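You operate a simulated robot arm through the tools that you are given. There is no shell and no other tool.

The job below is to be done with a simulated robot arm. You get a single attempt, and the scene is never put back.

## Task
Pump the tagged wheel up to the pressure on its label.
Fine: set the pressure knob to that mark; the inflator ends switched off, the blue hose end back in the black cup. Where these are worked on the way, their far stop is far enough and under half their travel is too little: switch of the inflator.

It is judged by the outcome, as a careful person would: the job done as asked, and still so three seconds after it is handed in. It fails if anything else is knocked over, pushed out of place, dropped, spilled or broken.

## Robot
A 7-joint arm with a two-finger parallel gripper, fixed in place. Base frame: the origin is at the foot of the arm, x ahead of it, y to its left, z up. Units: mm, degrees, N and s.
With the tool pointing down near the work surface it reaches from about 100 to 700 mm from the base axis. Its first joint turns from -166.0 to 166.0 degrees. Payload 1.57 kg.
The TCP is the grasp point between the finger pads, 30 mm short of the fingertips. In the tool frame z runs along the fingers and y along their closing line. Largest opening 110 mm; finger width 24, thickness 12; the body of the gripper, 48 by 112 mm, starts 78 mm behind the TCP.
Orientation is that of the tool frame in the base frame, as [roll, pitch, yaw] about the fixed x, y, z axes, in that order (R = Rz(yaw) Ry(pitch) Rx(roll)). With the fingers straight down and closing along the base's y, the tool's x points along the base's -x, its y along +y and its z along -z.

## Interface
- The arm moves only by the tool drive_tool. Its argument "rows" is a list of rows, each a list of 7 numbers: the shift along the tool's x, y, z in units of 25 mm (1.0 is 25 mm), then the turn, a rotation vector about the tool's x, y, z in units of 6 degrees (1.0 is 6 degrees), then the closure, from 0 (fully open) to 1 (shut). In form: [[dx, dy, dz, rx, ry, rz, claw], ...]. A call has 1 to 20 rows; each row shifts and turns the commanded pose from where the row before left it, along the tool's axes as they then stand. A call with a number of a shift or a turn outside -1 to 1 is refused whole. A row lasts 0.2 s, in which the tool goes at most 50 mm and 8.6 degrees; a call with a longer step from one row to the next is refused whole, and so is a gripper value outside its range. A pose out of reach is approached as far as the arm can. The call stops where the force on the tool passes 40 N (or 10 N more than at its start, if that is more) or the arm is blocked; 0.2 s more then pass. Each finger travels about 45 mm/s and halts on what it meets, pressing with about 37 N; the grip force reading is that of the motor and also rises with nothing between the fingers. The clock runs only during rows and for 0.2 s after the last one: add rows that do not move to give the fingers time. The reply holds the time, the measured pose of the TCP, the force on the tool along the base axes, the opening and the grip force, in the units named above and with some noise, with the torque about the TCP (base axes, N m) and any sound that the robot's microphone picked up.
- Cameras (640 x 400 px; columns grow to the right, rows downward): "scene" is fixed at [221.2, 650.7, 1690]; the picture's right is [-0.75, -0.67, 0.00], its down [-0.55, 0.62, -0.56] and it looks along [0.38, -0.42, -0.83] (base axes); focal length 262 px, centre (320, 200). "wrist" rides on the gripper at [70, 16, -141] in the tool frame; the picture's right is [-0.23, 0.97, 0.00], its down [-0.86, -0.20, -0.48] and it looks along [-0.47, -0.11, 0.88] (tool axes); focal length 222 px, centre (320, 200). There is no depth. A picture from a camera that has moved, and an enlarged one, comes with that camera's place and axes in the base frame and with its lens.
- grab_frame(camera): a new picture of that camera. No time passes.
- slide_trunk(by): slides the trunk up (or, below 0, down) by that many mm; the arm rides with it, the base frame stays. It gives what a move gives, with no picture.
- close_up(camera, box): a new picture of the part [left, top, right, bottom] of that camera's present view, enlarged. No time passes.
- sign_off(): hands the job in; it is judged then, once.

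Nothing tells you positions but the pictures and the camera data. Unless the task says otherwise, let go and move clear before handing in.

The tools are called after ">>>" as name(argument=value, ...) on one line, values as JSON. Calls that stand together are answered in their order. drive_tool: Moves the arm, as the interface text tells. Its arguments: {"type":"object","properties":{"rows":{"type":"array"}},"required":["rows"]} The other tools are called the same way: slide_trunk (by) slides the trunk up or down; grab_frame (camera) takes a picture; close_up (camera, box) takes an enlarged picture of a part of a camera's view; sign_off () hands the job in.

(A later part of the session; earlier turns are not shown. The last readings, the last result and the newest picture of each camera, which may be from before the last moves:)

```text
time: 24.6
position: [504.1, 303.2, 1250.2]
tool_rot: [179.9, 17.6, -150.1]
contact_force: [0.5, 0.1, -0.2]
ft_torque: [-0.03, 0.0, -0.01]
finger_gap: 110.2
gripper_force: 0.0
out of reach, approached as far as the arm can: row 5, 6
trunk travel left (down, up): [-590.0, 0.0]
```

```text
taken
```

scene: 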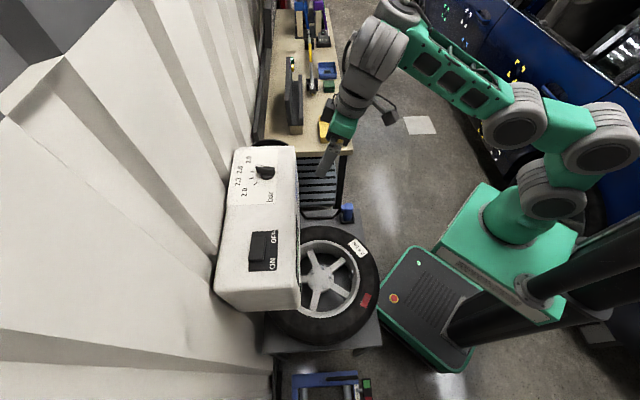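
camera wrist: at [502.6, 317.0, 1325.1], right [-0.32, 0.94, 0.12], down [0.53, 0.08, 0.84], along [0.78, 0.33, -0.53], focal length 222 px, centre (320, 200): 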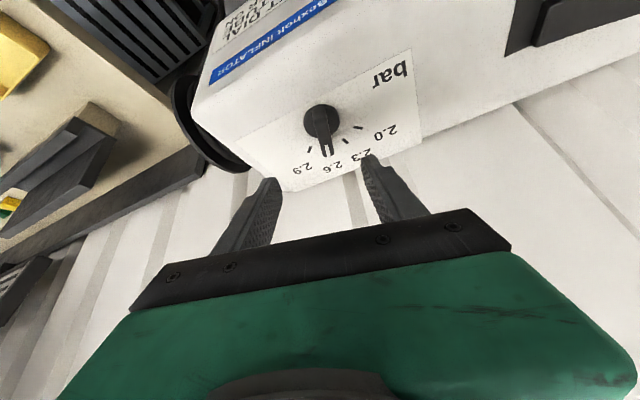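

I'll straighten the tool to vertical here, turn it to yaw 180, and lower the trunk somewhat.

>>> drive_tool(rows=[[0, 0, 0, 0.3, 0, 0.95, 0], [0, 0, 0, 0.3, 0, 0.95, 0], [0, 0, 0, 0.3, 0, 0.95, 0], [0, 0, 0, 0, 1, 0, 0], [0, 0, 0, 0, 1, 0, 0], [0, 0, 0, 0, 0.93, 0, 0], [0, 0, 0, 0, 0, 0, 0]])

>>> slide_trunk(by=-130)

>>> grab_frame(camera="scene")

>>> grab_frame(camera="wrist")

```text
time: 26.2
position: [506.0, 306.4, 1253.8]
tool_rot: [179.6, 2.0, -168.0]
contact_force: [-0.6, -0.2, -0.5]
ft_torque: [0.03, 0.01, 0.03]
finger_gap: 110.1
gripper_force: 0.0
out of reach, approached as far as the arm can: row 6
trunk travel left (down, up): [-590.0, 0.0]
```

```text
time: 27.8
position: [506.7, 306.4, 1125.9]
tool_rot: [179.7, 2.1, -168.0]
contact_force: [1.4, 0.3, -0.7]
ft_torque: [-0.02, 0.02, -0.02]
finger_gap: 110.0
gripper_force: 0.0
trunk travel left (down, up): [-460.0, 130.0]
```

```text
taken
```

scene: 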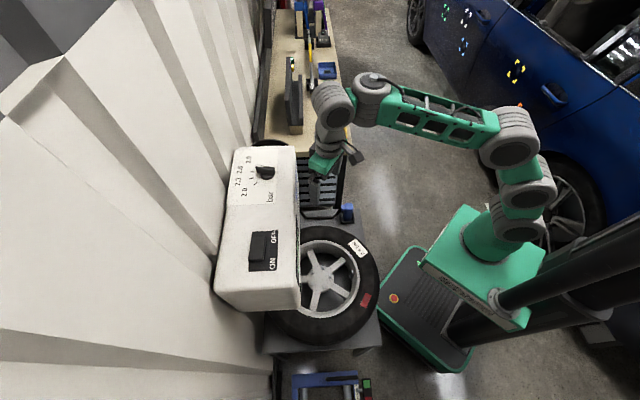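

```text
taken
camera wrist: at [429.8, 304.6, 1264.5], right [0.02, 1.0, 0.01], down [0.86, -0.02, 0.51], along [0.51, 0.0, -0.86], focal length 222 px, centre (320, 200)
```

wrist: 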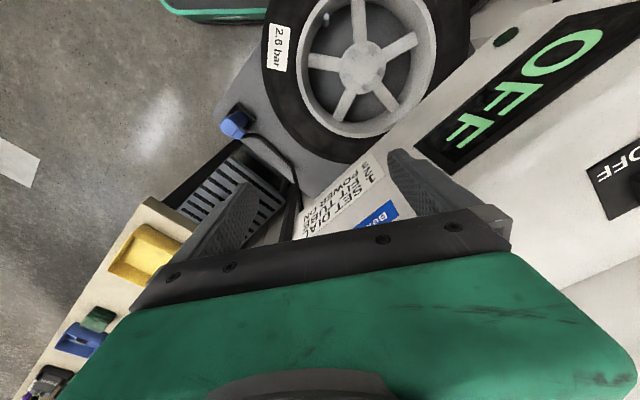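

The arm is free and lower now. I'll go toward the hose end for a close view.

>>> drive_tool(rows=[[0.375, -0.871, 0.5, 0, 0, 0, 0], [0.375, -0.871, 0.5, 0, 0, 0, 0], [0.375, -0.871, 0.5, 0, 0, 0, 0], [0.375, -0.871, 0.5, 0, 0, 0, 0], [0.375, -0.871, 0.5, 0, 0, 0, 0], [0.375, -0.871, 0.5, 0, 0, 0, 0], [0.375, -0.871, 0.5, 0, 0, 0, 0], [0.375, -0.871, 0.5, 0, 0, 0, 0], [0, 0, 0, 0, 0, 0, 0]])

>>> grab_frame(camera="wrist")

>>> grab_frame(camera="scene")

```text
time: 29.8
position: [472.2, 120.5, 1020.7]
tool_rot: [179.6, 2.0, -168.0]
contact_force: [1.1, 0.0, -0.7]
ft_torque: [0.0, 0.02, -0.02]
finger_gap: 110.0
gripper_force: 0.1
trunk travel left (down, up): [-460.0, 130.0]
```

```text
taken
camera wrist: at [395.0, 118.9, 1159.9], right [0.02, 1.0, 0.01], down [0.86, -0.02, 0.51], along [0.51, 0.0, -0.86], focal length 222 px, centre (320, 200)
```

wrist: 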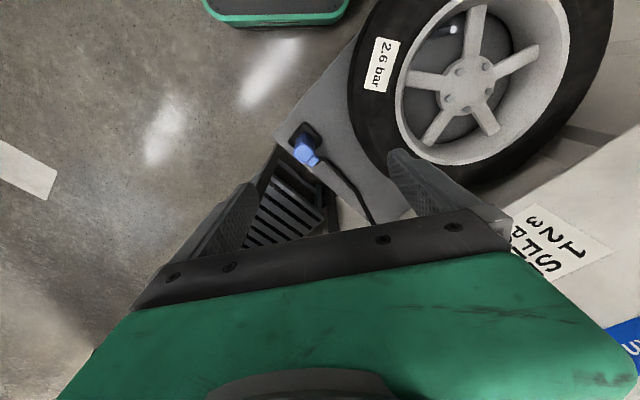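

```text
taken
```

scene: 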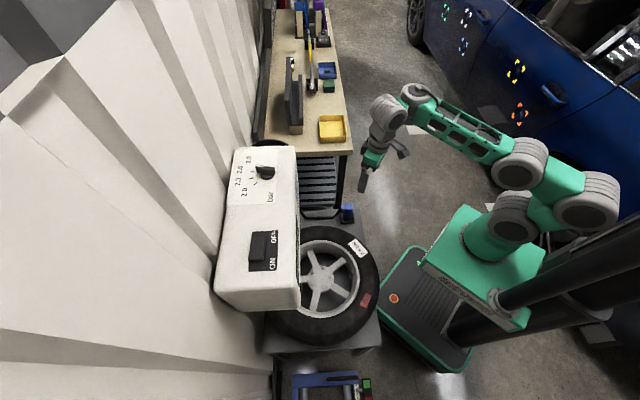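

The hose end is in view. Zooming in for triangulation.

>>> close_up(camera="wrist", box=[264, 115, 344, 165])

>>> close_up(camera="wrist", box=[400, 0, 520, 75])

>>> close_up(camera="scene", box=[325, 200, 373, 230])

```text
8.00 times, centred on (304, 140) of wrist
camera zoom: at [395.0, 118.9, 1159.9], right [0.02, 1.0, 0.01], down [0.86, -0.02, 0.51], along [0.51, 0.0, -0.86], focal length 1777 px, centre (448, 680)
```

zoom: 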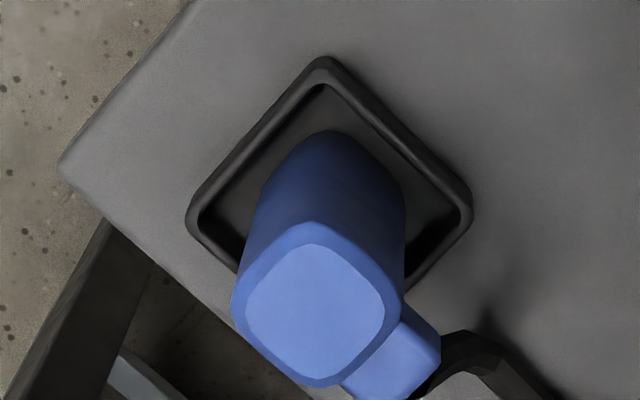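

```text
5.33 times, centred on (460, 38) of wrist
camera zoom: at [395.0, 118.9, 1159.9], right [0.02, 1.0, 0.01], down [0.86, -0.02, 0.51], along [0.51, 0.0, -0.86], focal length 1185 px, centre (-427, 1067)
```

zoom: 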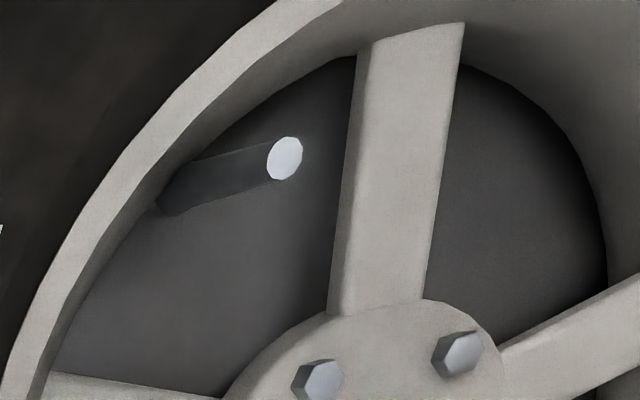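

```text
13.33 times, centred on (349, 215) of scene
camera zoom: at [221.2, 650.7, 1690.0], right [-0.75, -0.67, 0.0], down [-0.55, 0.62, -0.56], along [0.38, -0.42, -0.83], focal length 3493 px, centre (-67, 0)
```

zoom: 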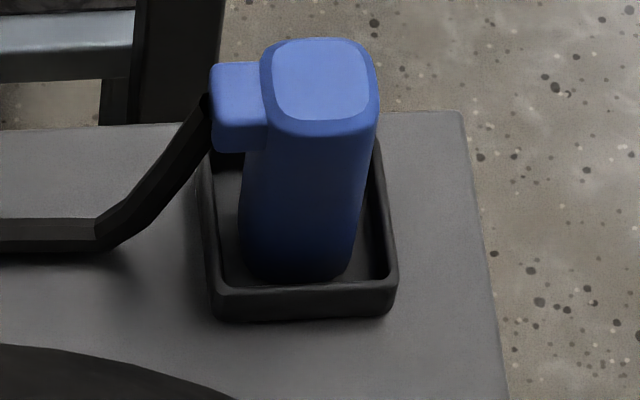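

The hose end's top centre is at about (550, 88, 703) and it stands in a shallow square cup centred near (546, 88) with its rim at z≈620. The valve tip is near (348.5, 327, 744). I'll set yaw −135° to match the 45° body and hover over it.

>>> drive_tool(rows=[[0, 0, 0, 0, 0.33, -0.5, 0], [0, 0, 0, 0, 0, -1, 0], [0, 0, 0, 0, 0, -1, 0], [0, 0, 0, 0, 0, -1, 0], [0, 0, 0, 0, 0, -1, 0], [0, 0, 0, 0, 0, -1, 0], [0, 0, 0, 0, 0, 0, 0]])

>>> drive_tool(rows=[[-0.143, -0.347, 0.889, 0, 0, 0, 0], [-0.143, -0.347, 0.889, 0, 0, 0, 0], [-0.143, -0.347, 0.889, 0, 0, 0, 0], [-0.143, -0.347, 0.889, 0, 0, 0, 0], [-0.143, -0.347, 0.889, 0, 0, 0, 0], [-0.143, -0.347, 0.889, 0, 0, 0, 0], [-0.143, -0.347, 0.889, 0, 0, 0, 0], [-0.143, -0.347, 0.889, 0, 0, 0, 0], [-0.143, -0.347, 0.889, 0, 0, 0, 0], [0, 0, 0, 0, 0, 0, 0]])

>>> grab_frame(camera="wrist")

>>> grab_frame(camera="scene")

```text
time: 31.4
position: [472.3, 120.4, 1021.7]
tool_rot: [179.7, 0.2, -134.9]
contact_force: [0.0, 0.0, 0.4]
ft_torque: [0.02, 0.03, 0.01]
finger_gap: 110.3
gripper_force: 0.1
trunk travel left (down, up): [-460.0, 130.0]
```

```text
time: 33.6
position: [577.1, 98.0, 907.4]
tool_rot: [179.8, 0.2, -134.9]
contact_force: [-0.4, -0.1, -0.3]
ft_torque: [-0.01, 0.03, 0.0]
finger_gap: 110.4
gripper_force: 0.1
out of reach, approached as far as the arm can: row 3, 4, 5, 6, 7, 8
trunk travel left (down, up): [-460.0, 130.0]
```

```text
taken
camera wrist: at [516.5, 58.1, 1049.3], right [-0.53, 0.85, 0.0], down [0.75, 0.46, 0.48], along [0.41, 0.26, -0.88], focal length 222 px, centre (320, 200)
```

wrist: 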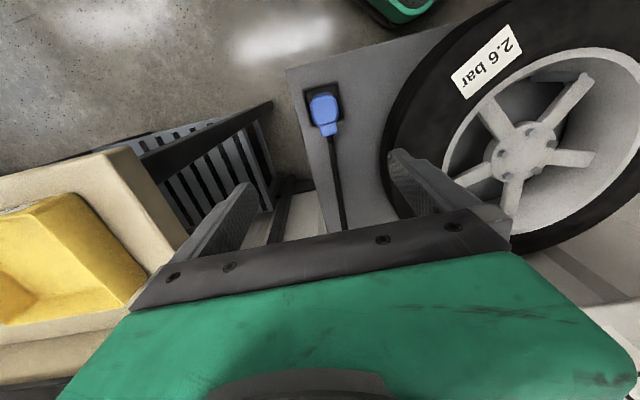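

```text
taken
```

scene: 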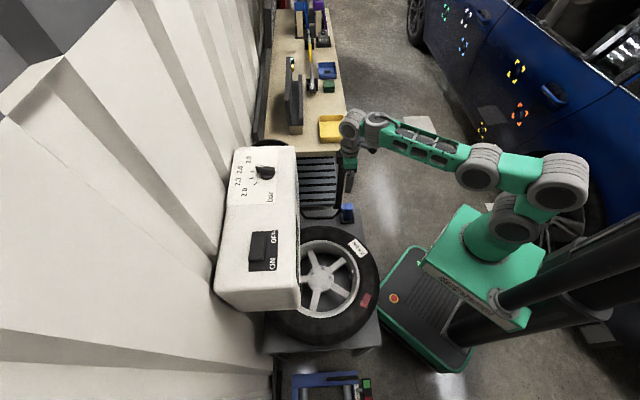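

The IK stopped at (577, 98, 907), which isn't at full reach. I'll inspect the arm posture.

>>> close_up(camera="scene", box=[320, 80, 640, 280])

>>> close_up(camera="wrist", box=[272, 70, 400, 150])

```text
2.00 times, centred on (480, 180) of scene
camera zoom: at [221.2, 650.7, 1690.0], right [-0.75, -0.67, 0.0], down [-0.55, 0.62, -0.56], along [0.38, -0.42, -0.83], focal length 524 px, centre (0, 240)
```

zoom: 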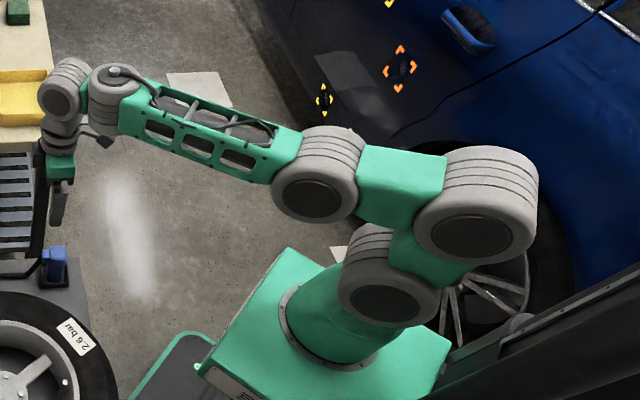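

```text
5.00 times, centred on (336, 110) of wrist
camera zoom: at [516.5, 58.1, 1049.3], right [-0.53, 0.85, 0.0], down [0.75, 0.46, 0.48], along [0.41, 0.26, -0.88], focal length 1111 px, centre (240, 650)
```

zoom: 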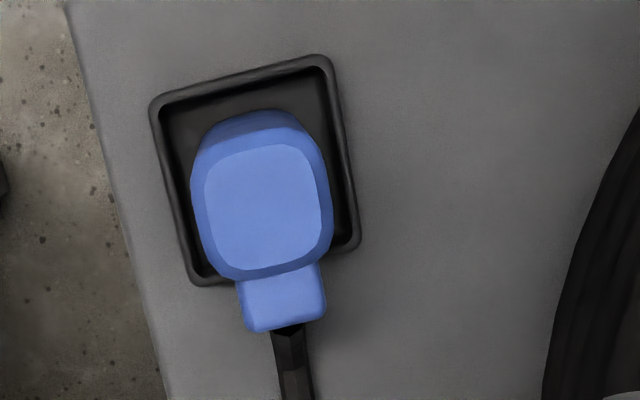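

The arm is a chain of parallel pitch joints, and its IK gets stuck when folding low. I'll keep the arm at a comfortable relative height and use the trunk for vertical travel. First I'll raise a little and centre over the hose end at about (549, 87).

>>> drive_tool(rows=[[0.368, 0.16, -0.707, 0, 0, 0, 0], [0.368, 0.16, -0.707, 0, 0, 0, 0], [0.368, 0.16, -0.707, 0, 0, 0, 0], [0, 0, 0, 0, 0, 0, 0]])

>>> grab_frame(camera="scene")

```text
time: 34.6
position: [549.2, 86.3, 961.1]
tool_rot: [179.8, 0.1, -135.0]
contact_force: [0.2, -0.1, 0.3]
ft_torque: [0.02, -0.03, -0.01]
finger_gap: 110.1
gripper_force: 0.1
trunk travel left (down, up): [-460.0, 130.0]
```

```text
taken
```

scene: 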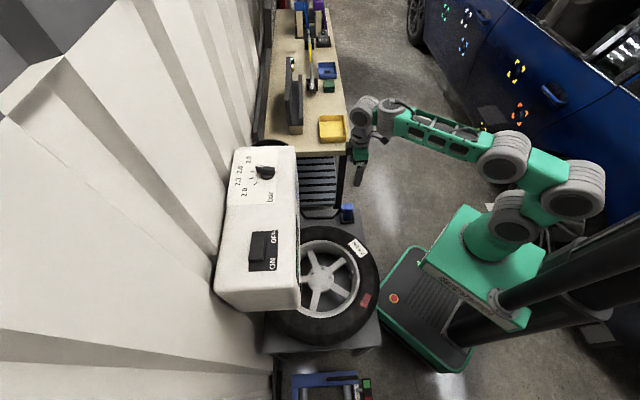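

Well centred. Lowering the trunk 200 mm to hover just above the hose end.

>>> slide_trunk(by=-200)

>>> grab_frame(camera="wrist")

>>> grab_frame(camera="scene")

```text
time: 36.8
position: [549.8, 86.5, 762.2]
tool_rot: [179.8, 0.1, -135.1]
contact_force: [0.1, 0.0, -0.4]
ft_torque: [0.04, 0.0, -0.03]
finger_gap: 109.8
gripper_force: 0.2
trunk travel left (down, up): [-260.0, 330.0]
```

```text
taken
camera wrist: at [489.2, 46.7, 902.8], right [-0.53, 0.85, 0.0], down [0.75, 0.46, 0.48], along [0.41, 0.26, -0.88], focal length 222 px, centre (320, 200)
```

wrist: 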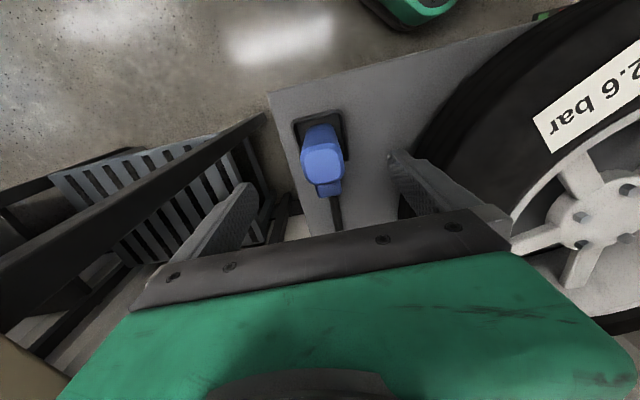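

```text
taken
```

scene: 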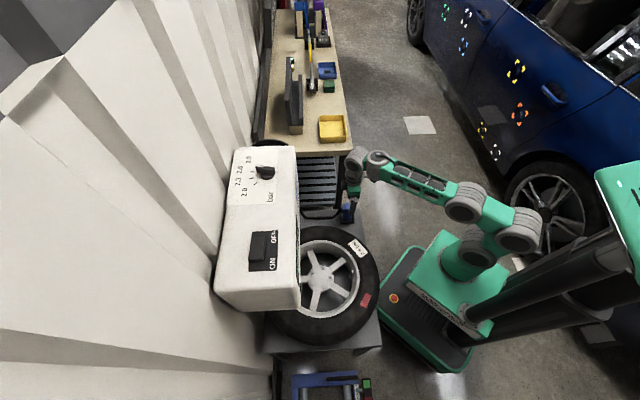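

Alignment checks out within ~1 mm. Lowering another 92 mm so the pads sit around the body's upper half, above the cup rim.

>>> slide_trunk(by=-92)

>>> grab_frame(camera="wrist")

>>> close_up(camera="scene", box=[310, 150, 390, 230])

```text
time: 38.0
position: [550.1, 87.0, 669.0]
tool_rot: [179.8, 0.2, -135.1]
contact_force: [0.8, 0.4, 0.0]
ft_torque: [-0.04, -0.05, 0.02]
finger_gap: 109.9
gripper_force: 0.1
trunk travel left (down, up): [-168.0, 422.0]
```

```text
taken
camera wrist: at [489.2, 46.8, 810.8], right [-0.53, 0.85, 0.0], down [0.75, 0.46, 0.48], along [0.41, 0.26, -0.88], focal length 222 px, centre (320, 200)
```

wrist: 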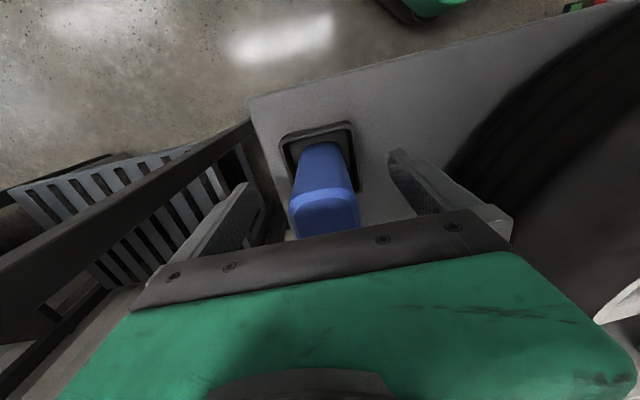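

```text
5.00 times, centred on (350, 190) of scene
camera zoom: at [221.2, 650.7, 1690.0], right [-0.75, -0.67, 0.0], down [-0.55, 0.62, -0.56], along [0.38, -0.42, -0.83], focal length 1310 px, centre (170, 250)
```

zoom: 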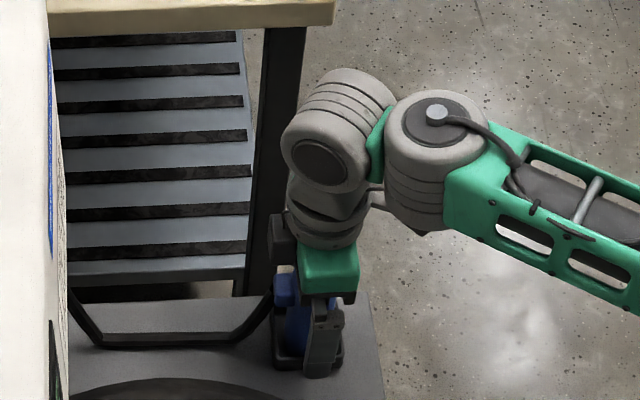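

Centred. Closing on the hose end.

>>> drive_tool(rows=[[0, 0, 0, 0, 0, 0, 1], [0, 0, 0, 0, 0, 0, 1], [0, 0, 0, 0, 0, 0, 1], [0, 0, 0, 0, 0, 0, 1], [0, 0, 0, 0, 0, 0, 1], [0, 0, 0, 0, 0, 0, 1]])

>>> grab_frame(camera="wrist")

```text
time: 39.4
position: [549.7, 86.3, 669.5]
tool_rot: [179.9, 0.2, -135.0]
contact_force: [-0.6, 0.3, 0.8]
ft_torque: [-0.01, -0.02, 0.0]
finger_gap: 41.8
gripper_force: 32.6
trunk travel left (down, up): [-168.0, 422.0]
```

```text
taken
camera wrist: at [489.2, 46.8, 810.7], right [-0.53, 0.85, 0.0], down [0.75, 0.46, 0.48], along [0.41, 0.26, -0.88], focal length 222 px, centre (320, 200)
```

wrist: 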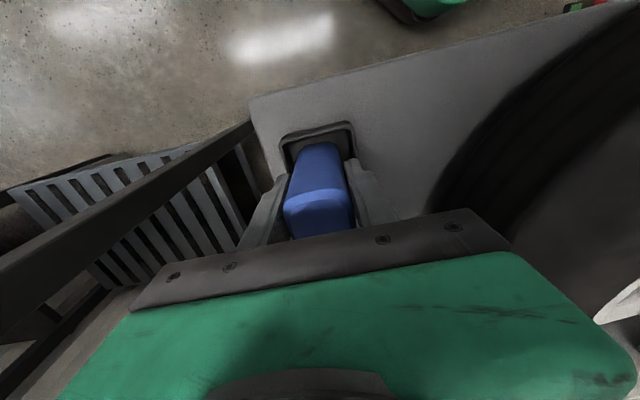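

Gripped at 41.8 mm with almost no side force. Lifting with the trunk, a short way first to check that the hose end comes along.

>>> slide_trunk(by=60)

>>> grab_frame(camera="wrist")

>>> close_up(camera="scene", box=[290, 150, 390, 230])

```text
time: 40.4
position: [550.0, 86.2, 727.8]
tool_rot: [179.9, 0.2, -135.0]
contact_force: [0.0, -0.9, -1.6]
ft_torque: [-0.02, 0.04, -0.02]
finger_gap: 41.7
gripper_force: 36.9
trunk travel left (down, up): [-228.0, 362.0]
```

```text
taken
camera wrist: at [489.3, 46.8, 870.5], right [-0.53, 0.85, 0.0], down [0.75, 0.46, 0.48], along [0.41, 0.26, -0.88], focal length 222 px, centre (320, 200)
```

wrist: 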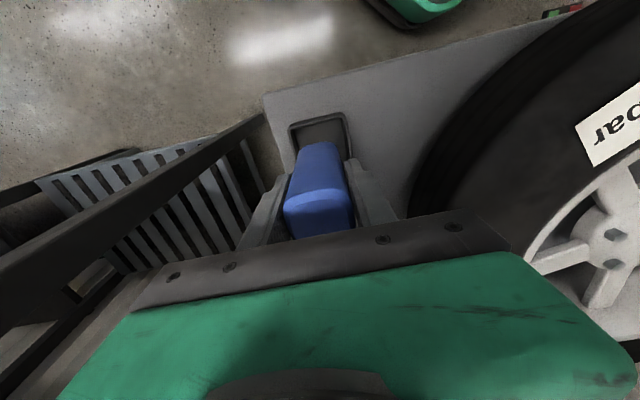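

```text
5.00 times, centred on (340, 190) of scene
camera zoom: at [221.2, 650.7, 1690.0], right [-0.75, -0.67, 0.0], down [-0.55, 0.62, -0.56], along [0.38, -0.42, -0.83], focal length 1310 px, centre (220, 250)
```

zoom: 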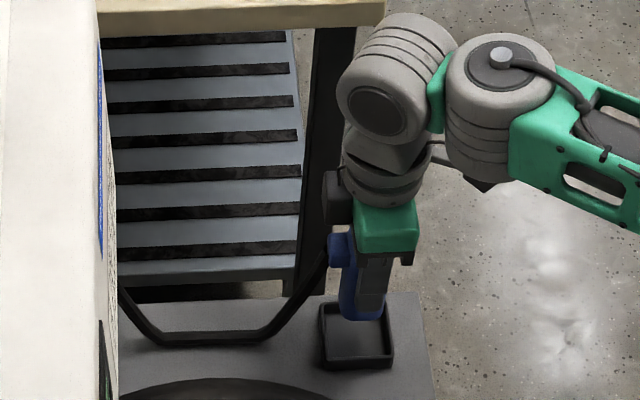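

The hose end came along cleanly. I'll zoom in to find the body's bottom relative to the TCP.

>>> close_up(camera="wrist", box=[270, 110, 366, 170])

>>> close_up(camera="scene", box=[340, 190, 388, 220])

```text
6.67 times, centred on (318, 140) of wrist
camera zoom: at [489.3, 46.8, 870.5], right [-0.53, 0.85, 0.0], down [0.75, 0.46, 0.48], along [0.41, 0.26, -0.88], focal length 1481 px, centre (333, 600)
```

zoom: 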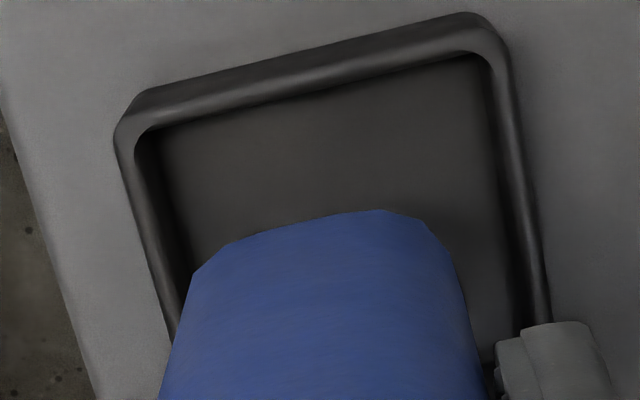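

```text
13.33 times, centred on (364, 205) of scene
camera zoom: at [221.2, 650.7, 1690.0], right [-0.75, -0.67, 0.0], down [-0.55, 0.62, -0.56], along [0.38, -0.42, -0.83], focal length 3493 px, centre (-267, 133)
```

zoom: 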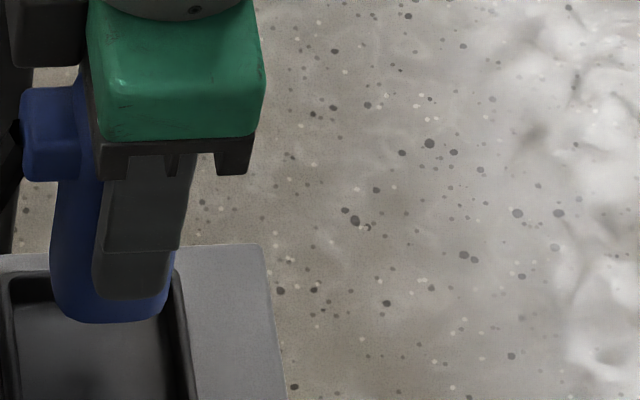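

The body's bottom is ~61 mm below the TCP. Raising to clear the wheel, then carrying it over toward the valve.

>>> slide_trunk(by=155)

>>> drive_tool(rows=[[-0.08, 0.894, -0.114, 0, 0, 0, 1], [-0.08, 0.894, -0.114, 0, 0, 0, 1], [-0.08, 0.894, -0.114, 0, 0, 0, 1], [-0.08, 0.894, -0.114, 0, 0, 0, 1], [-0.08, 0.894, -0.114, 0, 0, 0, 1], [-0.08, 0.894, -0.114, 0, 0, 0, 1], [-0.08, 0.894, -0.114, 0, 0, 0, 1], [0, 0, 0, 0, 0, 0, 1]])

>>> grab_frame(camera="wrist")

>>> grab_frame(camera="scene")

```text
time: 42.2
position: [550.6, 85.8, 884.1]
tool_rot: [179.9, 0.1, -135.1]
contact_force: [1.0, 0.1, -1.3]
ft_torque: [0.03, -0.01, -0.04]
finger_gap: 41.5
gripper_force: 37.1
trunk travel left (down, up): [-383.0, 207.0]
```

```text
time: 44.0
position: [449.7, 207.7, 905.4]
tool_rot: [179.8, 0.2, -135.1]
contact_force: [0.8, 0.5, -1.2]
ft_torque: [-0.01, 0.02, -0.02]
finger_gap: 41.4
gripper_force: 36.9
trunk travel left (down, up): [-383.0, 207.0]
```

```text
taken
camera wrist: at [389.3, 168.1, 1047.8], right [-0.53, 0.85, 0.0], down [0.75, 0.46, 0.48], along [0.41, 0.26, -0.88], focal length 222 px, centre (320, 200)
```

wrist: 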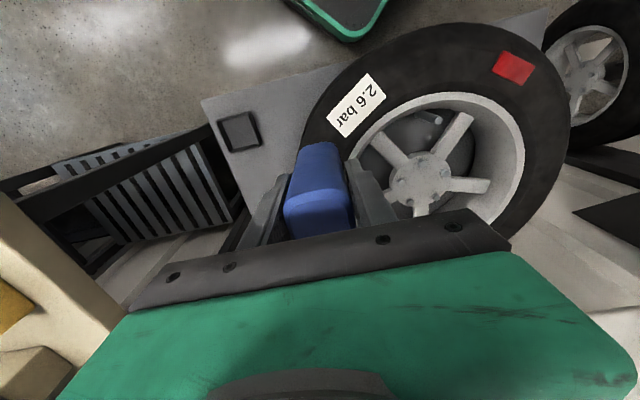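

```text
taken
```

scene: 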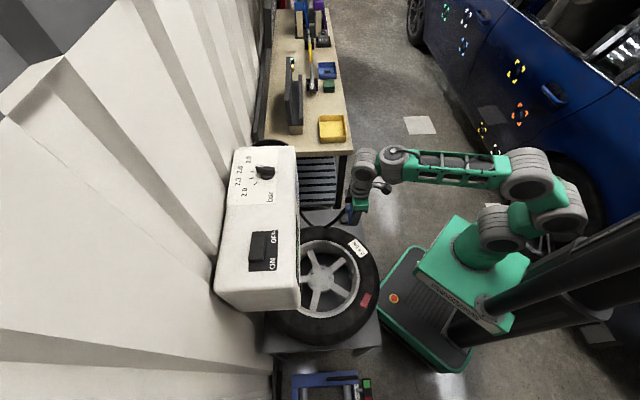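

Going well. From here I'll re-measure the valve and also the cup.

>>> close_up(camera="wrist", box=[388, 90, 484, 150])

>>> close_up(camera="wrist", box=[200, 100, 280, 150])

```text
6.67 times, centred on (436, 120) of wrist
camera zoom: at [389.3, 168.1, 1047.8], right [-0.53, 0.85, 0.0], down [0.75, 0.46, 0.48], along [0.41, 0.26, -0.88], focal length 1481 px, centre (-453, 733)
```

zoom: 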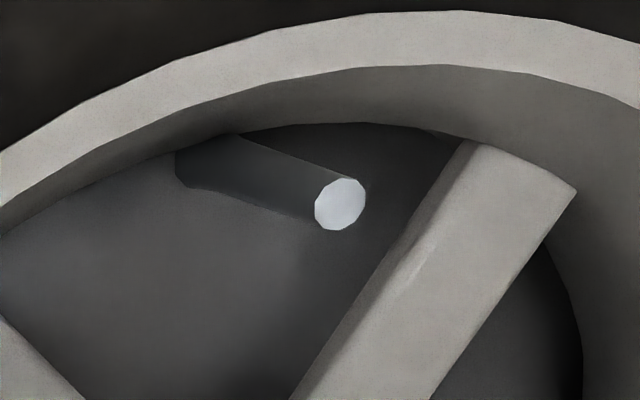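

```text
8.00 times, centred on (240, 125) of wrist
camera zoom: at [389.3, 168.1, 1047.8], right [-0.53, 0.85, 0.0], down [0.75, 0.46, 0.48], along [0.41, 0.26, -0.88], focal length 1777 px, centre (960, 800)
```

zoom: 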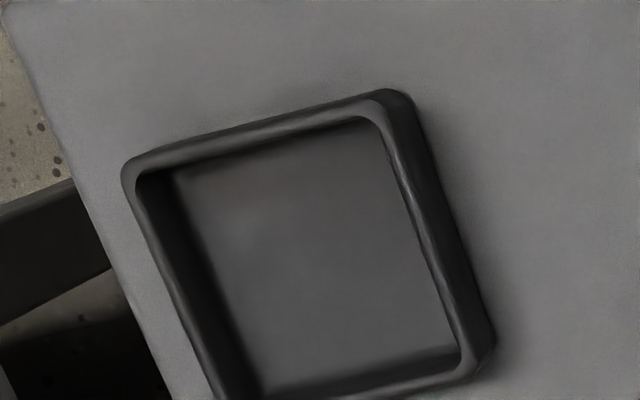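

The valve tip checks out at about (348.5, 326.5, 743) and its stem is vertical. Moving directly over it.

>>> drive_tool(rows=[[-0.077, 0.889, 0, 0, 0, 0, 1], [-0.077, 0.889, 0, 0, 0, 0, 1], [-0.077, 0.889, 0, 0, 0, 0, 1], [-0.077, 0.889, 0, 0, 0, 0, 1], [-0.077, 0.889, 0, 0, 0, 0, 1], [-0.077, 0.889, 0, 0, 0, 0, 1], [-0.077, 0.889, 0, 0, 0, 0, 1], [0, 0, 0, 0, 0, 0, 1]])

>>> grab_frame(camera="wrist")

>>> grab_frame(camera="scene")

```text
time: 45.8
position: [347.2, 327.1, 906.8]
tool_rot: [179.8, 0.2, -134.9]
contact_force: [-0.8, 0.1, -2.0]
ft_torque: [-0.02, 0.03, 0.02]
finger_gap: 41.5
gripper_force: 36.9
trunk travel left (down, up): [-383.0, 207.0]
```

```text
taken
camera wrist: at [286.5, 287.2, 1047.6], right [-0.53, 0.85, 0.0], down [0.75, 0.46, 0.48], along [0.41, 0.26, -0.88], focal length 222 px, centre (320, 200)
```

wrist: 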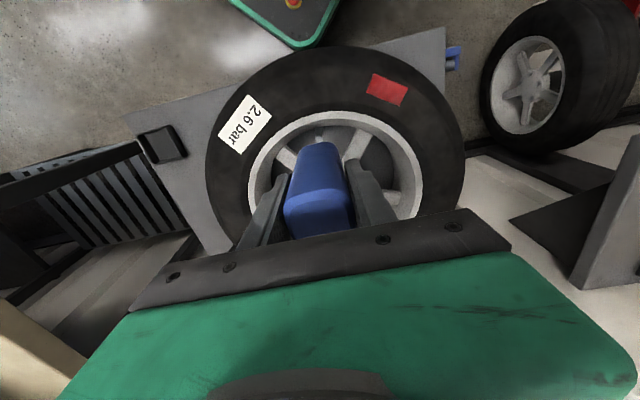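

```text
taken
```

scene: 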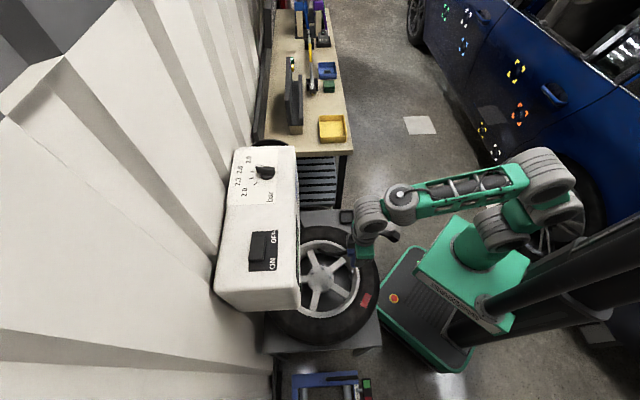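

Zooming in on the alignment between the hose body and the valve.

>>> close_up(camera="wrist", box=[280, 100, 376, 160])

>>> close_up(camera="scene", box=[310, 220, 406, 280])

```text
6.67 times, centred on (328, 130) of wrist
camera zoom: at [286.5, 287.2, 1047.6], right [-0.53, 0.85, 0.0], down [0.75, 0.46, 0.48], along [0.41, 0.26, -0.88], focal length 1481 px, centre (267, 667)
```

zoom: 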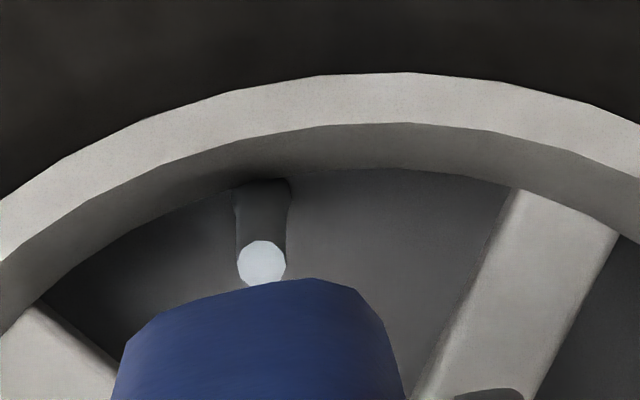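

```text
6.67 times, centred on (358, 250) of scene
camera zoom: at [221.2, 650.7, 1690.0], right [-0.75, -0.67, 0.0], down [-0.55, 0.62, -0.56], along [0.38, -0.42, -0.83], focal length 1746 px, centre (67, -133)
```

zoom: 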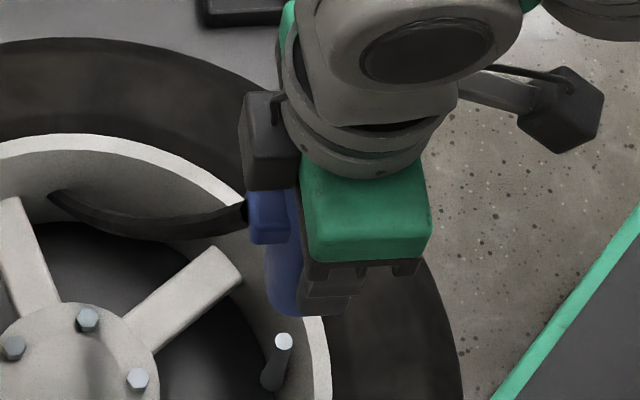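

The valve sits within ~2 mm of the body axis. A small correction, then lower with the trunk to just above the valve.

>>> drive_tool(rows=[[-0.03, -0.06, 0, 0, 0, 0, 1], [0, 0, 0, 0, 0, 0, 1]])

>>> slide_trunk(by=-85)

>>> close_up(camera="wrist", box=[272, 90, 400, 170])

>>> close_up(camera="scene", box=[310, 230, 406, 290])

```text
time: 46.4
position: [350.2, 325.7, 905.6]
tool_rot: [179.7, 0.2, -135.0]
contact_force: [0.6, -0.1, -0.6]
ft_torque: [-0.02, -0.03, 0.01]
finger_gap: 41.5
gripper_force: 37.2
trunk travel left (down, up): [-383.0, 207.0]
```

```text
time: 47.6
position: [349.7, 326.8, 820.8]
tool_rot: [179.7, 0.3, -134.9]
contact_force: [-1.4, -0.2, -1.4]
ft_torque: [-0.01, 0.0, 0.01]
finger_gap: 41.9
gripper_force: 37.4
trunk travel left (down, up): [-298.0, 292.0]
```

```text
5.00 times, centred on (336, 130) of wrist
camera zoom: at [288.7, 286.8, 962.5], right [-0.53, 0.85, 0.0], down [0.75, 0.46, 0.48], along [0.41, 0.26, -0.88], focal length 1111 px, centre (240, 550)
```

zoom: 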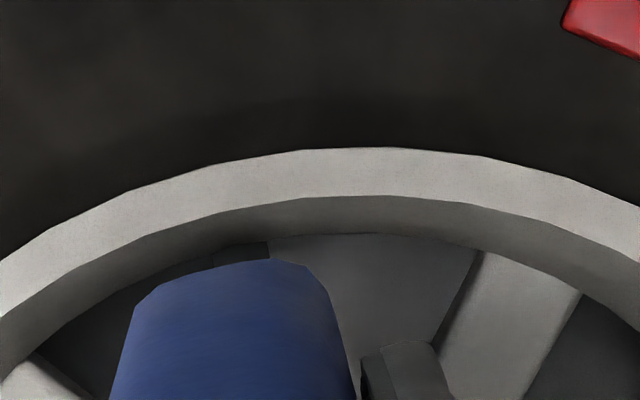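

```text
6.67 times, centred on (358, 260) of scene
camera zoom: at [221.2, 650.7, 1690.0], right [-0.75, -0.67, 0.0], down [-0.55, 0.62, -0.56], along [0.38, -0.42, -0.83], focal length 1746 px, centre (67, -200)
```

zoom: 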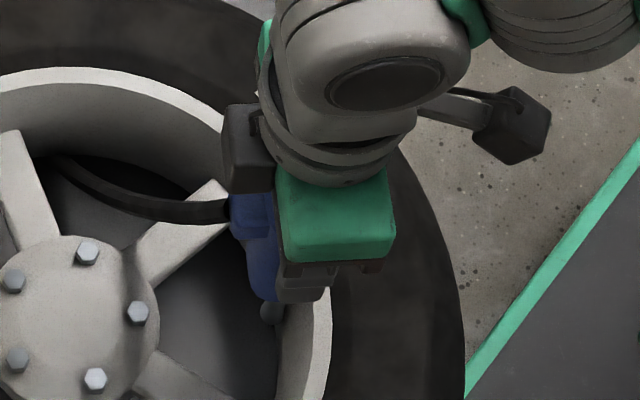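

The body is right above the stem. Lowering slowly with the arm (force-limited), watching for contact.

>>> drive_tool(rows=[[0, 0, 0.15, 0, 0, 0, 1], [0, 0, 0.15, 0, 0, 0, 1], [0, 0, 0.15, 0, 0, 0, 1], [0, 0, 0.15, 0, 0, 0, 1], [0, 0, 0, 0, 0, 0, 1]])

```text
time: 48.8
position: [349.0, 326.5, 806.1]
tool_rot: [179.7, 0.2, -135.1]
contact_force: [-0.6, 0.5, -1.5]
ft_torque: [-0.01, 0.0, -0.03]
finger_gap: 41.7
gripper_force: 37.5
trunk travel left (down, up): [-298.0, 292.0]
```

>>> drive_tool(rows=[[0, 0, 0.1, 0, 0, 0, 1], [0, 0, 0.1, 0, 0, 0, 1], [0, 0, 0.1, 0, 0, 0, 1], [0, 0, 0.1, 0, 0, 0, 1], [0, 0, 0, 0, 0, 0, 1]])

>>> close_up(camera="scene", box=[320, 240, 384, 280])

```text
time: 50.0
position: [349.3, 326.0, 796.0]
tool_rot: [179.8, 0.2, -135.1]
contact_force: [0.2, 0.2, -2.0]
ft_torque: [0.02, 0.01, 0.0]
finger_gap: 41.8
gripper_force: 37.3
trunk travel left (down, up): [-298.0, 292.0]
```

```text
10.00 times, centred on (352, 260) of scene
camera zoom: at [221.2, 650.7, 1690.0], right [-0.75, -0.67, 0.0], down [-0.55, 0.62, -0.56], along [0.38, -0.42, -0.83], focal length 2620 px, centre (0, -400)
```

zoom: 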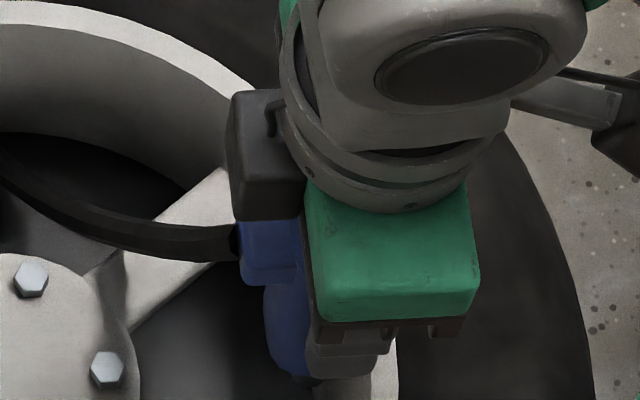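

No contact yet at TCP z=796, so the stem may be entering the hose end. I'll continue gently.

>>> drive_tool(rows=[[0, 0, 0.1, 0, 0, 0, 1], [0, 0, 0.1, 0, 0, 0, 1], [0, 0, 0.1, 0, 0, 0, 1], [0, 0, 0.1, 0, 0, 0, 1], [0, 0, 0, 0, 0, 0, 1]])

>>> grab_frame(camera="wrist")

```text
time: 51.2
position: [350.4, 327.2, 785.0]
tool_rot: [179.8, 0.2, -134.9]
contact_force: [0.6, 1.0, -1.6]
ft_torque: [-0.01, 0.03, -0.02]
finger_gap: 41.7
gripper_force: 37.3
trunk travel left (down, up): [-298.0, 292.0]
```

```text
taken
camera wrist: at [289.4, 287.0, 927.3], right [-0.53, 0.85, 0.0], down [0.75, 0.46, 0.48], along [0.41, 0.26, -0.88], focal length 222 px, centre (320, 200)
```

wrist: 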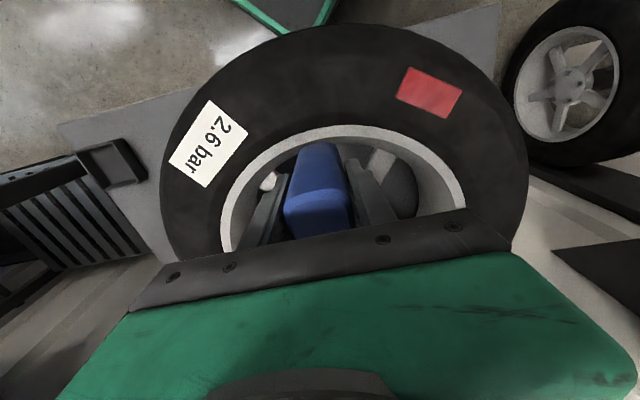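

>>> close_up(camera="wrist", box=[252, 100, 412, 200])

>>> close_up(camera="scene", box=[330, 250, 378, 280])

```text
4.00 times, centred on (332, 150) of wrist
camera zoom: at [289.4, 287.0, 927.3], right [-0.53, 0.85, 0.0], down [0.75, 0.46, 0.48], along [0.41, 0.26, -0.88], focal length 888 px, centre (272, 400)
```

zoom: 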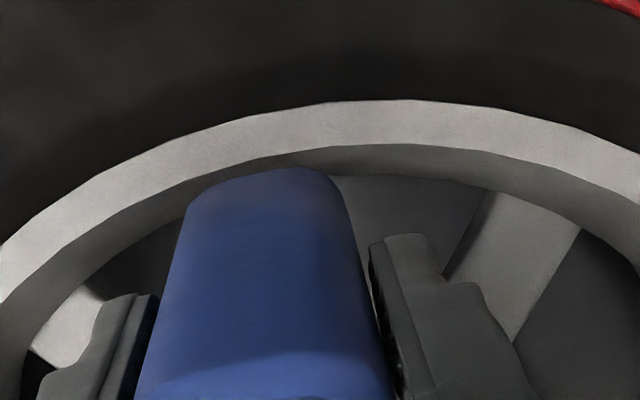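

```text
13.33 times, centred on (354, 265) of scene
camera zoom: at [221.2, 650.7, 1690.0], right [-0.75, -0.67, 0.0], down [-0.55, 0.62, -0.56], along [0.38, -0.42, -0.83], focal length 3493 px, centre (-133, -667)
```

zoom: 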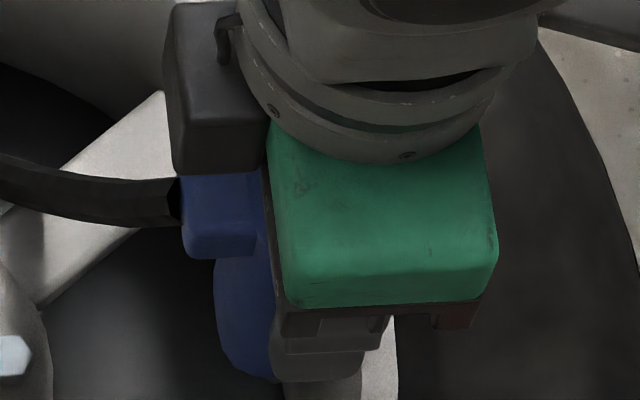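

>>> drive_tool(rows=[[-0.04, 0, 0.1, 0, 0, 0, 1], [0, 0, 0.1, 0, 0, 0, 1], [0, 0, 0.1, 0, 0, 0, 1], [0, 0, 0, 0, 0, 0, 1]])

```text
time: 52.2
position: [349.1, 328.0, 778.8]
tool_rot: [179.8, 0.3, -135.0]
contact_force: [0.0, 0.1, -1.8]
ft_torque: [0.02, -0.01, 0.01]
finger_gap: 41.9
gripper_force: 36.8
trunk travel left (down, up): [-298.0, 292.0]
```

>>> drive_tool(rows=[[0, 0, 0.1, 0, 0, 0, 1], [0, 0, 0.1, 0, 0, 0, 1], [0, 0, 0.1, 0, 0, 0, 1], [0, 0, 0, 0, 0, 0, 1]])

>>> close_up(camera="wrist", box=[252, 100, 412, 200])

```text
time: 53.2
position: [350.9, 329.2, 774.3]
tool_rot: [179.8, 0.6, -135.1]
contact_force: [-0.5, -4.9, 27.7]
ft_torque: [-0.21, 0.08, 0.02]
finger_gap: 42.1
gripper_force: 37.9
trunk travel left (down, up): [-298.0, 292.0]
```

```text
4.00 times, centred on (332, 150) of wrist
camera zoom: at [288.8, 287.8, 915.7], right [-0.53, 0.85, 0.01], down [0.74, 0.46, 0.49], along [0.41, 0.26, -0.87], focal length 888 px, centre (272, 400)
```

zoom: 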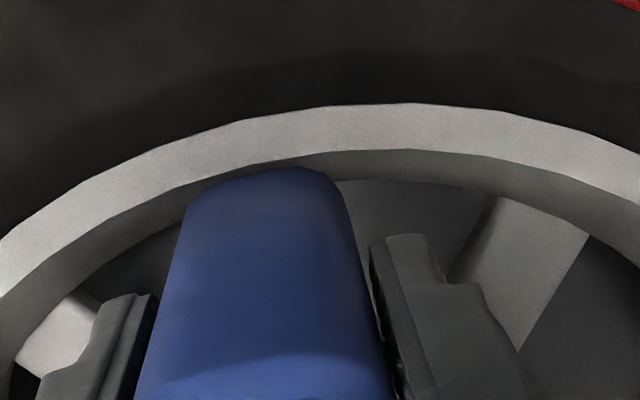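

Central contact at 28 N with the body bottom at ~713, so the stem has bottomed inside the hose end. I'll press very slightly more, check, then relax.

>>> drive_tool(rows=[[0, 0, 0.06, 0, 0, 0, 1], [0, 0, 0, 0, 0, 0, 1]])

>>> close_up(camera="scene", box=[310, 230, 406, 290])

```text
time: 53.8
position: [350.0, 328.5, 769.5]
tool_rot: [179.8, 0.4, -135.0]
contact_force: [5.5, 2.4, 26.9]
ft_torque: [-0.01, -0.09, 0.04]
finger_gap: 41.8
gripper_force: 36.7
trunk travel left (down, up): [-298.0, 292.0]
```

```text
6.67 times, centred on (358, 260) of scene
camera zoom: at [221.2, 650.7, 1690.0], right [-0.75, -0.67, 0.0], down [-0.55, 0.62, -0.56], along [0.38, -0.42, -0.83], focal length 1746 px, centre (67, -200)
```

zoom: 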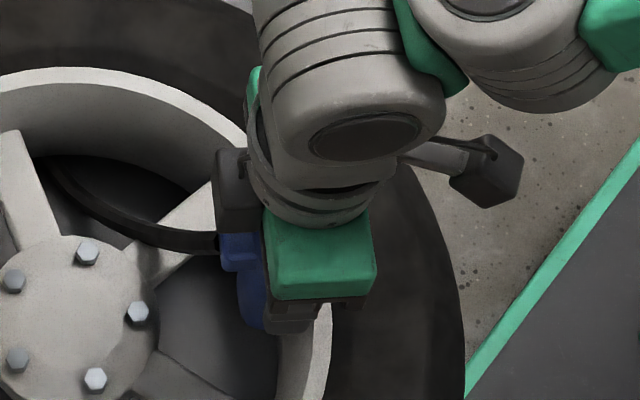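

The TCP moved ~5 mm at constant force. I need to check whether the body slipped in the fingers or slid further onto the valve.

>>> grab_frame(camera="wrist")

>>> close_up(camera="wrist", box=[252, 130, 412, 230])

```text
taken
camera wrist: at [289.1, 288.1, 912.3], right [-0.53, 0.85, 0.01], down [0.74, 0.46, 0.49], along [0.41, 0.26, -0.87], focal length 222 px, centre (320, 200)
```

wrist: 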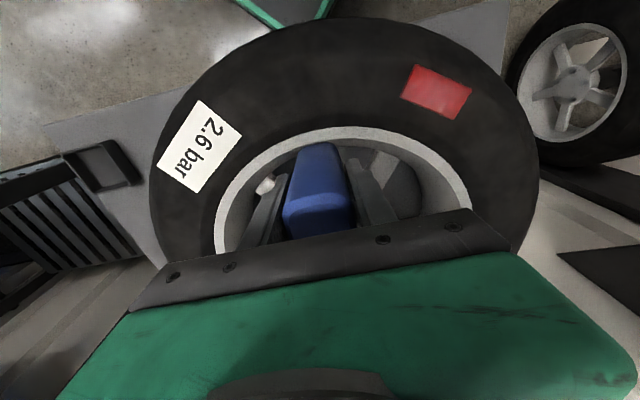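

```text
4.00 times, centred on (332, 180) of wrist
camera zoom: at [289.1, 288.1, 912.3], right [-0.53, 0.85, 0.01], down [0.74, 0.46, 0.49], along [0.41, 0.26, -0.87], focal length 888 px, centre (272, 280)
```

zoom: 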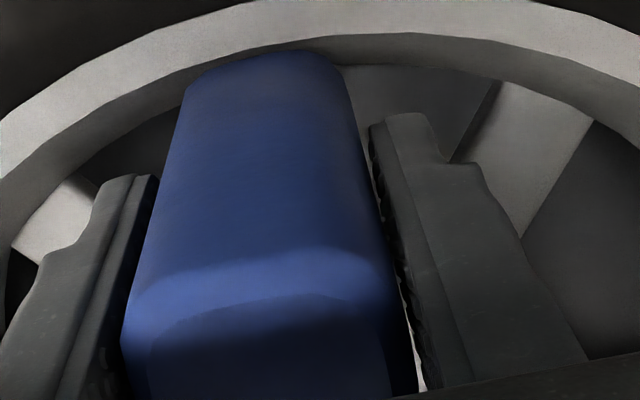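

>>> drive_tool(rows=[[0, 0, -0.1, 0, 0, 0, 1], [0, 0, 0, 0, 0, 0, 1]])

>>> close_up(camera="wrist", box=[252, 130, 412, 230])

```text
time: 54.4
position: [350.3, 327.2, 771.8]
tool_rot: [179.8, 0.2, -134.9]
contact_force: [4.6, 4.9, 15.5]
ft_torque: [0.11, -0.12, -0.01]
finger_gap: 41.6
gripper_force: 36.6
trunk travel left (down, up): [-298.0, 292.0]
```

```text
4.00 times, centred on (332, 180) of wrist
camera zoom: at [289.1, 288.1, 912.6], right [-0.53, 0.85, 0.0], down [0.75, 0.46, 0.48], along [0.41, 0.26, -0.88], focal length 888 px, centre (272, 280)
```

zoom: 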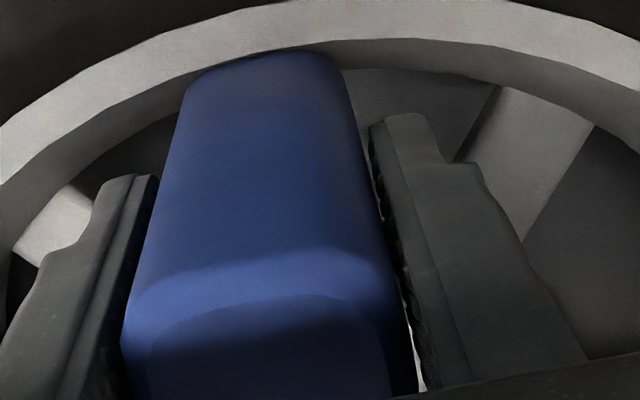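

Force relaxed to 15 N. Easing a bit more, then opening the fingers.

>>> drive_tool(rows=[[0, 0, -0.06, 0, 0, 0, 1], [0, 0, 0, 0, 0, 0, 0.6], [0, 0, 0, 0, 0, 0, 0.3], [0, 0, 0, 0, 0, 0, 0], [0, 0, 0, 0, 0, 0, 0], [0, 0, 0, 0, 0, 0, 0], [0, 0, 0, 0, 0, 0, 0]])

>>> grab_frame(camera="wrist")

```text
time: 56.0
position: [350.0, 327.5, 773.0]
tool_rot: [179.8, 0.3, -134.9]
contact_force: [-0.2, -0.3, 0.8]
ft_torque: [0.03, -0.03, -0.04]
finger_gap: 110.2
gripper_force: 0.0
trunk travel left (down, up): [-298.0, 292.0]
```

```text
taken
camera wrist: at [289.8, 288.3, 914.8], right [-0.53, 0.85, 0.0], down [0.75, 0.46, 0.48], along [0.41, 0.26, -0.88], focal length 222 px, centre (320, 200)
```

wrist: 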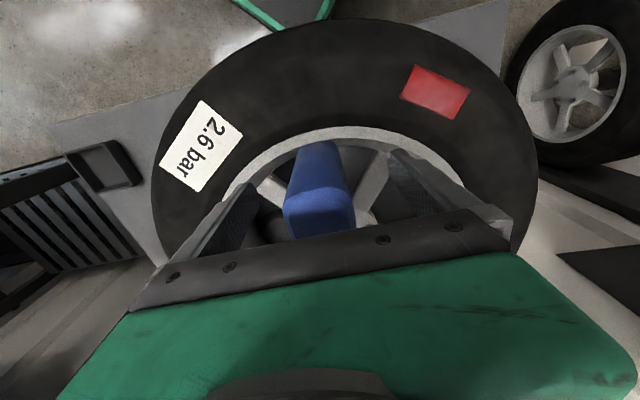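

The hose end stands on the valve by itself. Raising the trunk clear of it and checking.

>>> slide_trunk(by=150)

>>> grab_frame(camera="wrist")

>>> grab_frame(camera="scene")

```text
time: 57.8
position: [350.4, 328.3, 923.5]
tool_rot: [179.9, 0.1, -135.0]
contact_force: [-0.7, 0.0, -0.1]
ft_torque: [0.01, 0.02, -0.01]
finger_gap: 110.0
gripper_force: 0.1
trunk travel left (down, up): [-448.0, 142.0]
```

```text
taken
camera wrist: at [289.8, 288.3, 1064.7], right [-0.53, 0.85, 0.0], down [0.75, 0.46, 0.48], along [0.41, 0.26, -0.88], focal length 222 px, centre (320, 200)
```

wrist: 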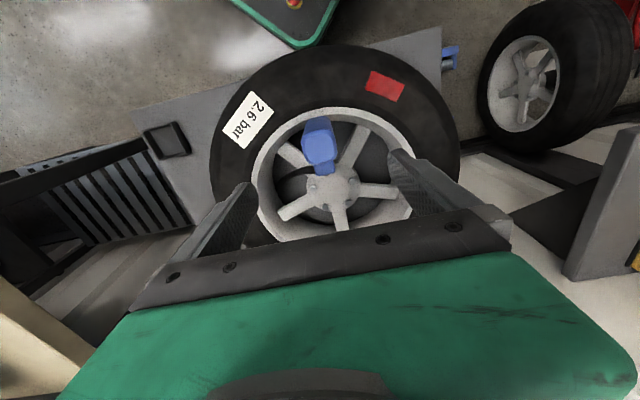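

```text
taken
```

scene: 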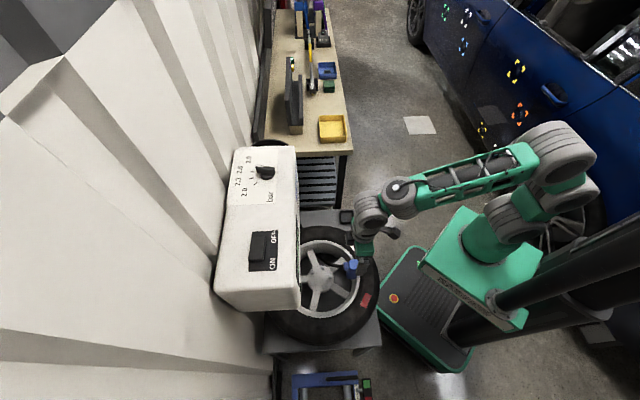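

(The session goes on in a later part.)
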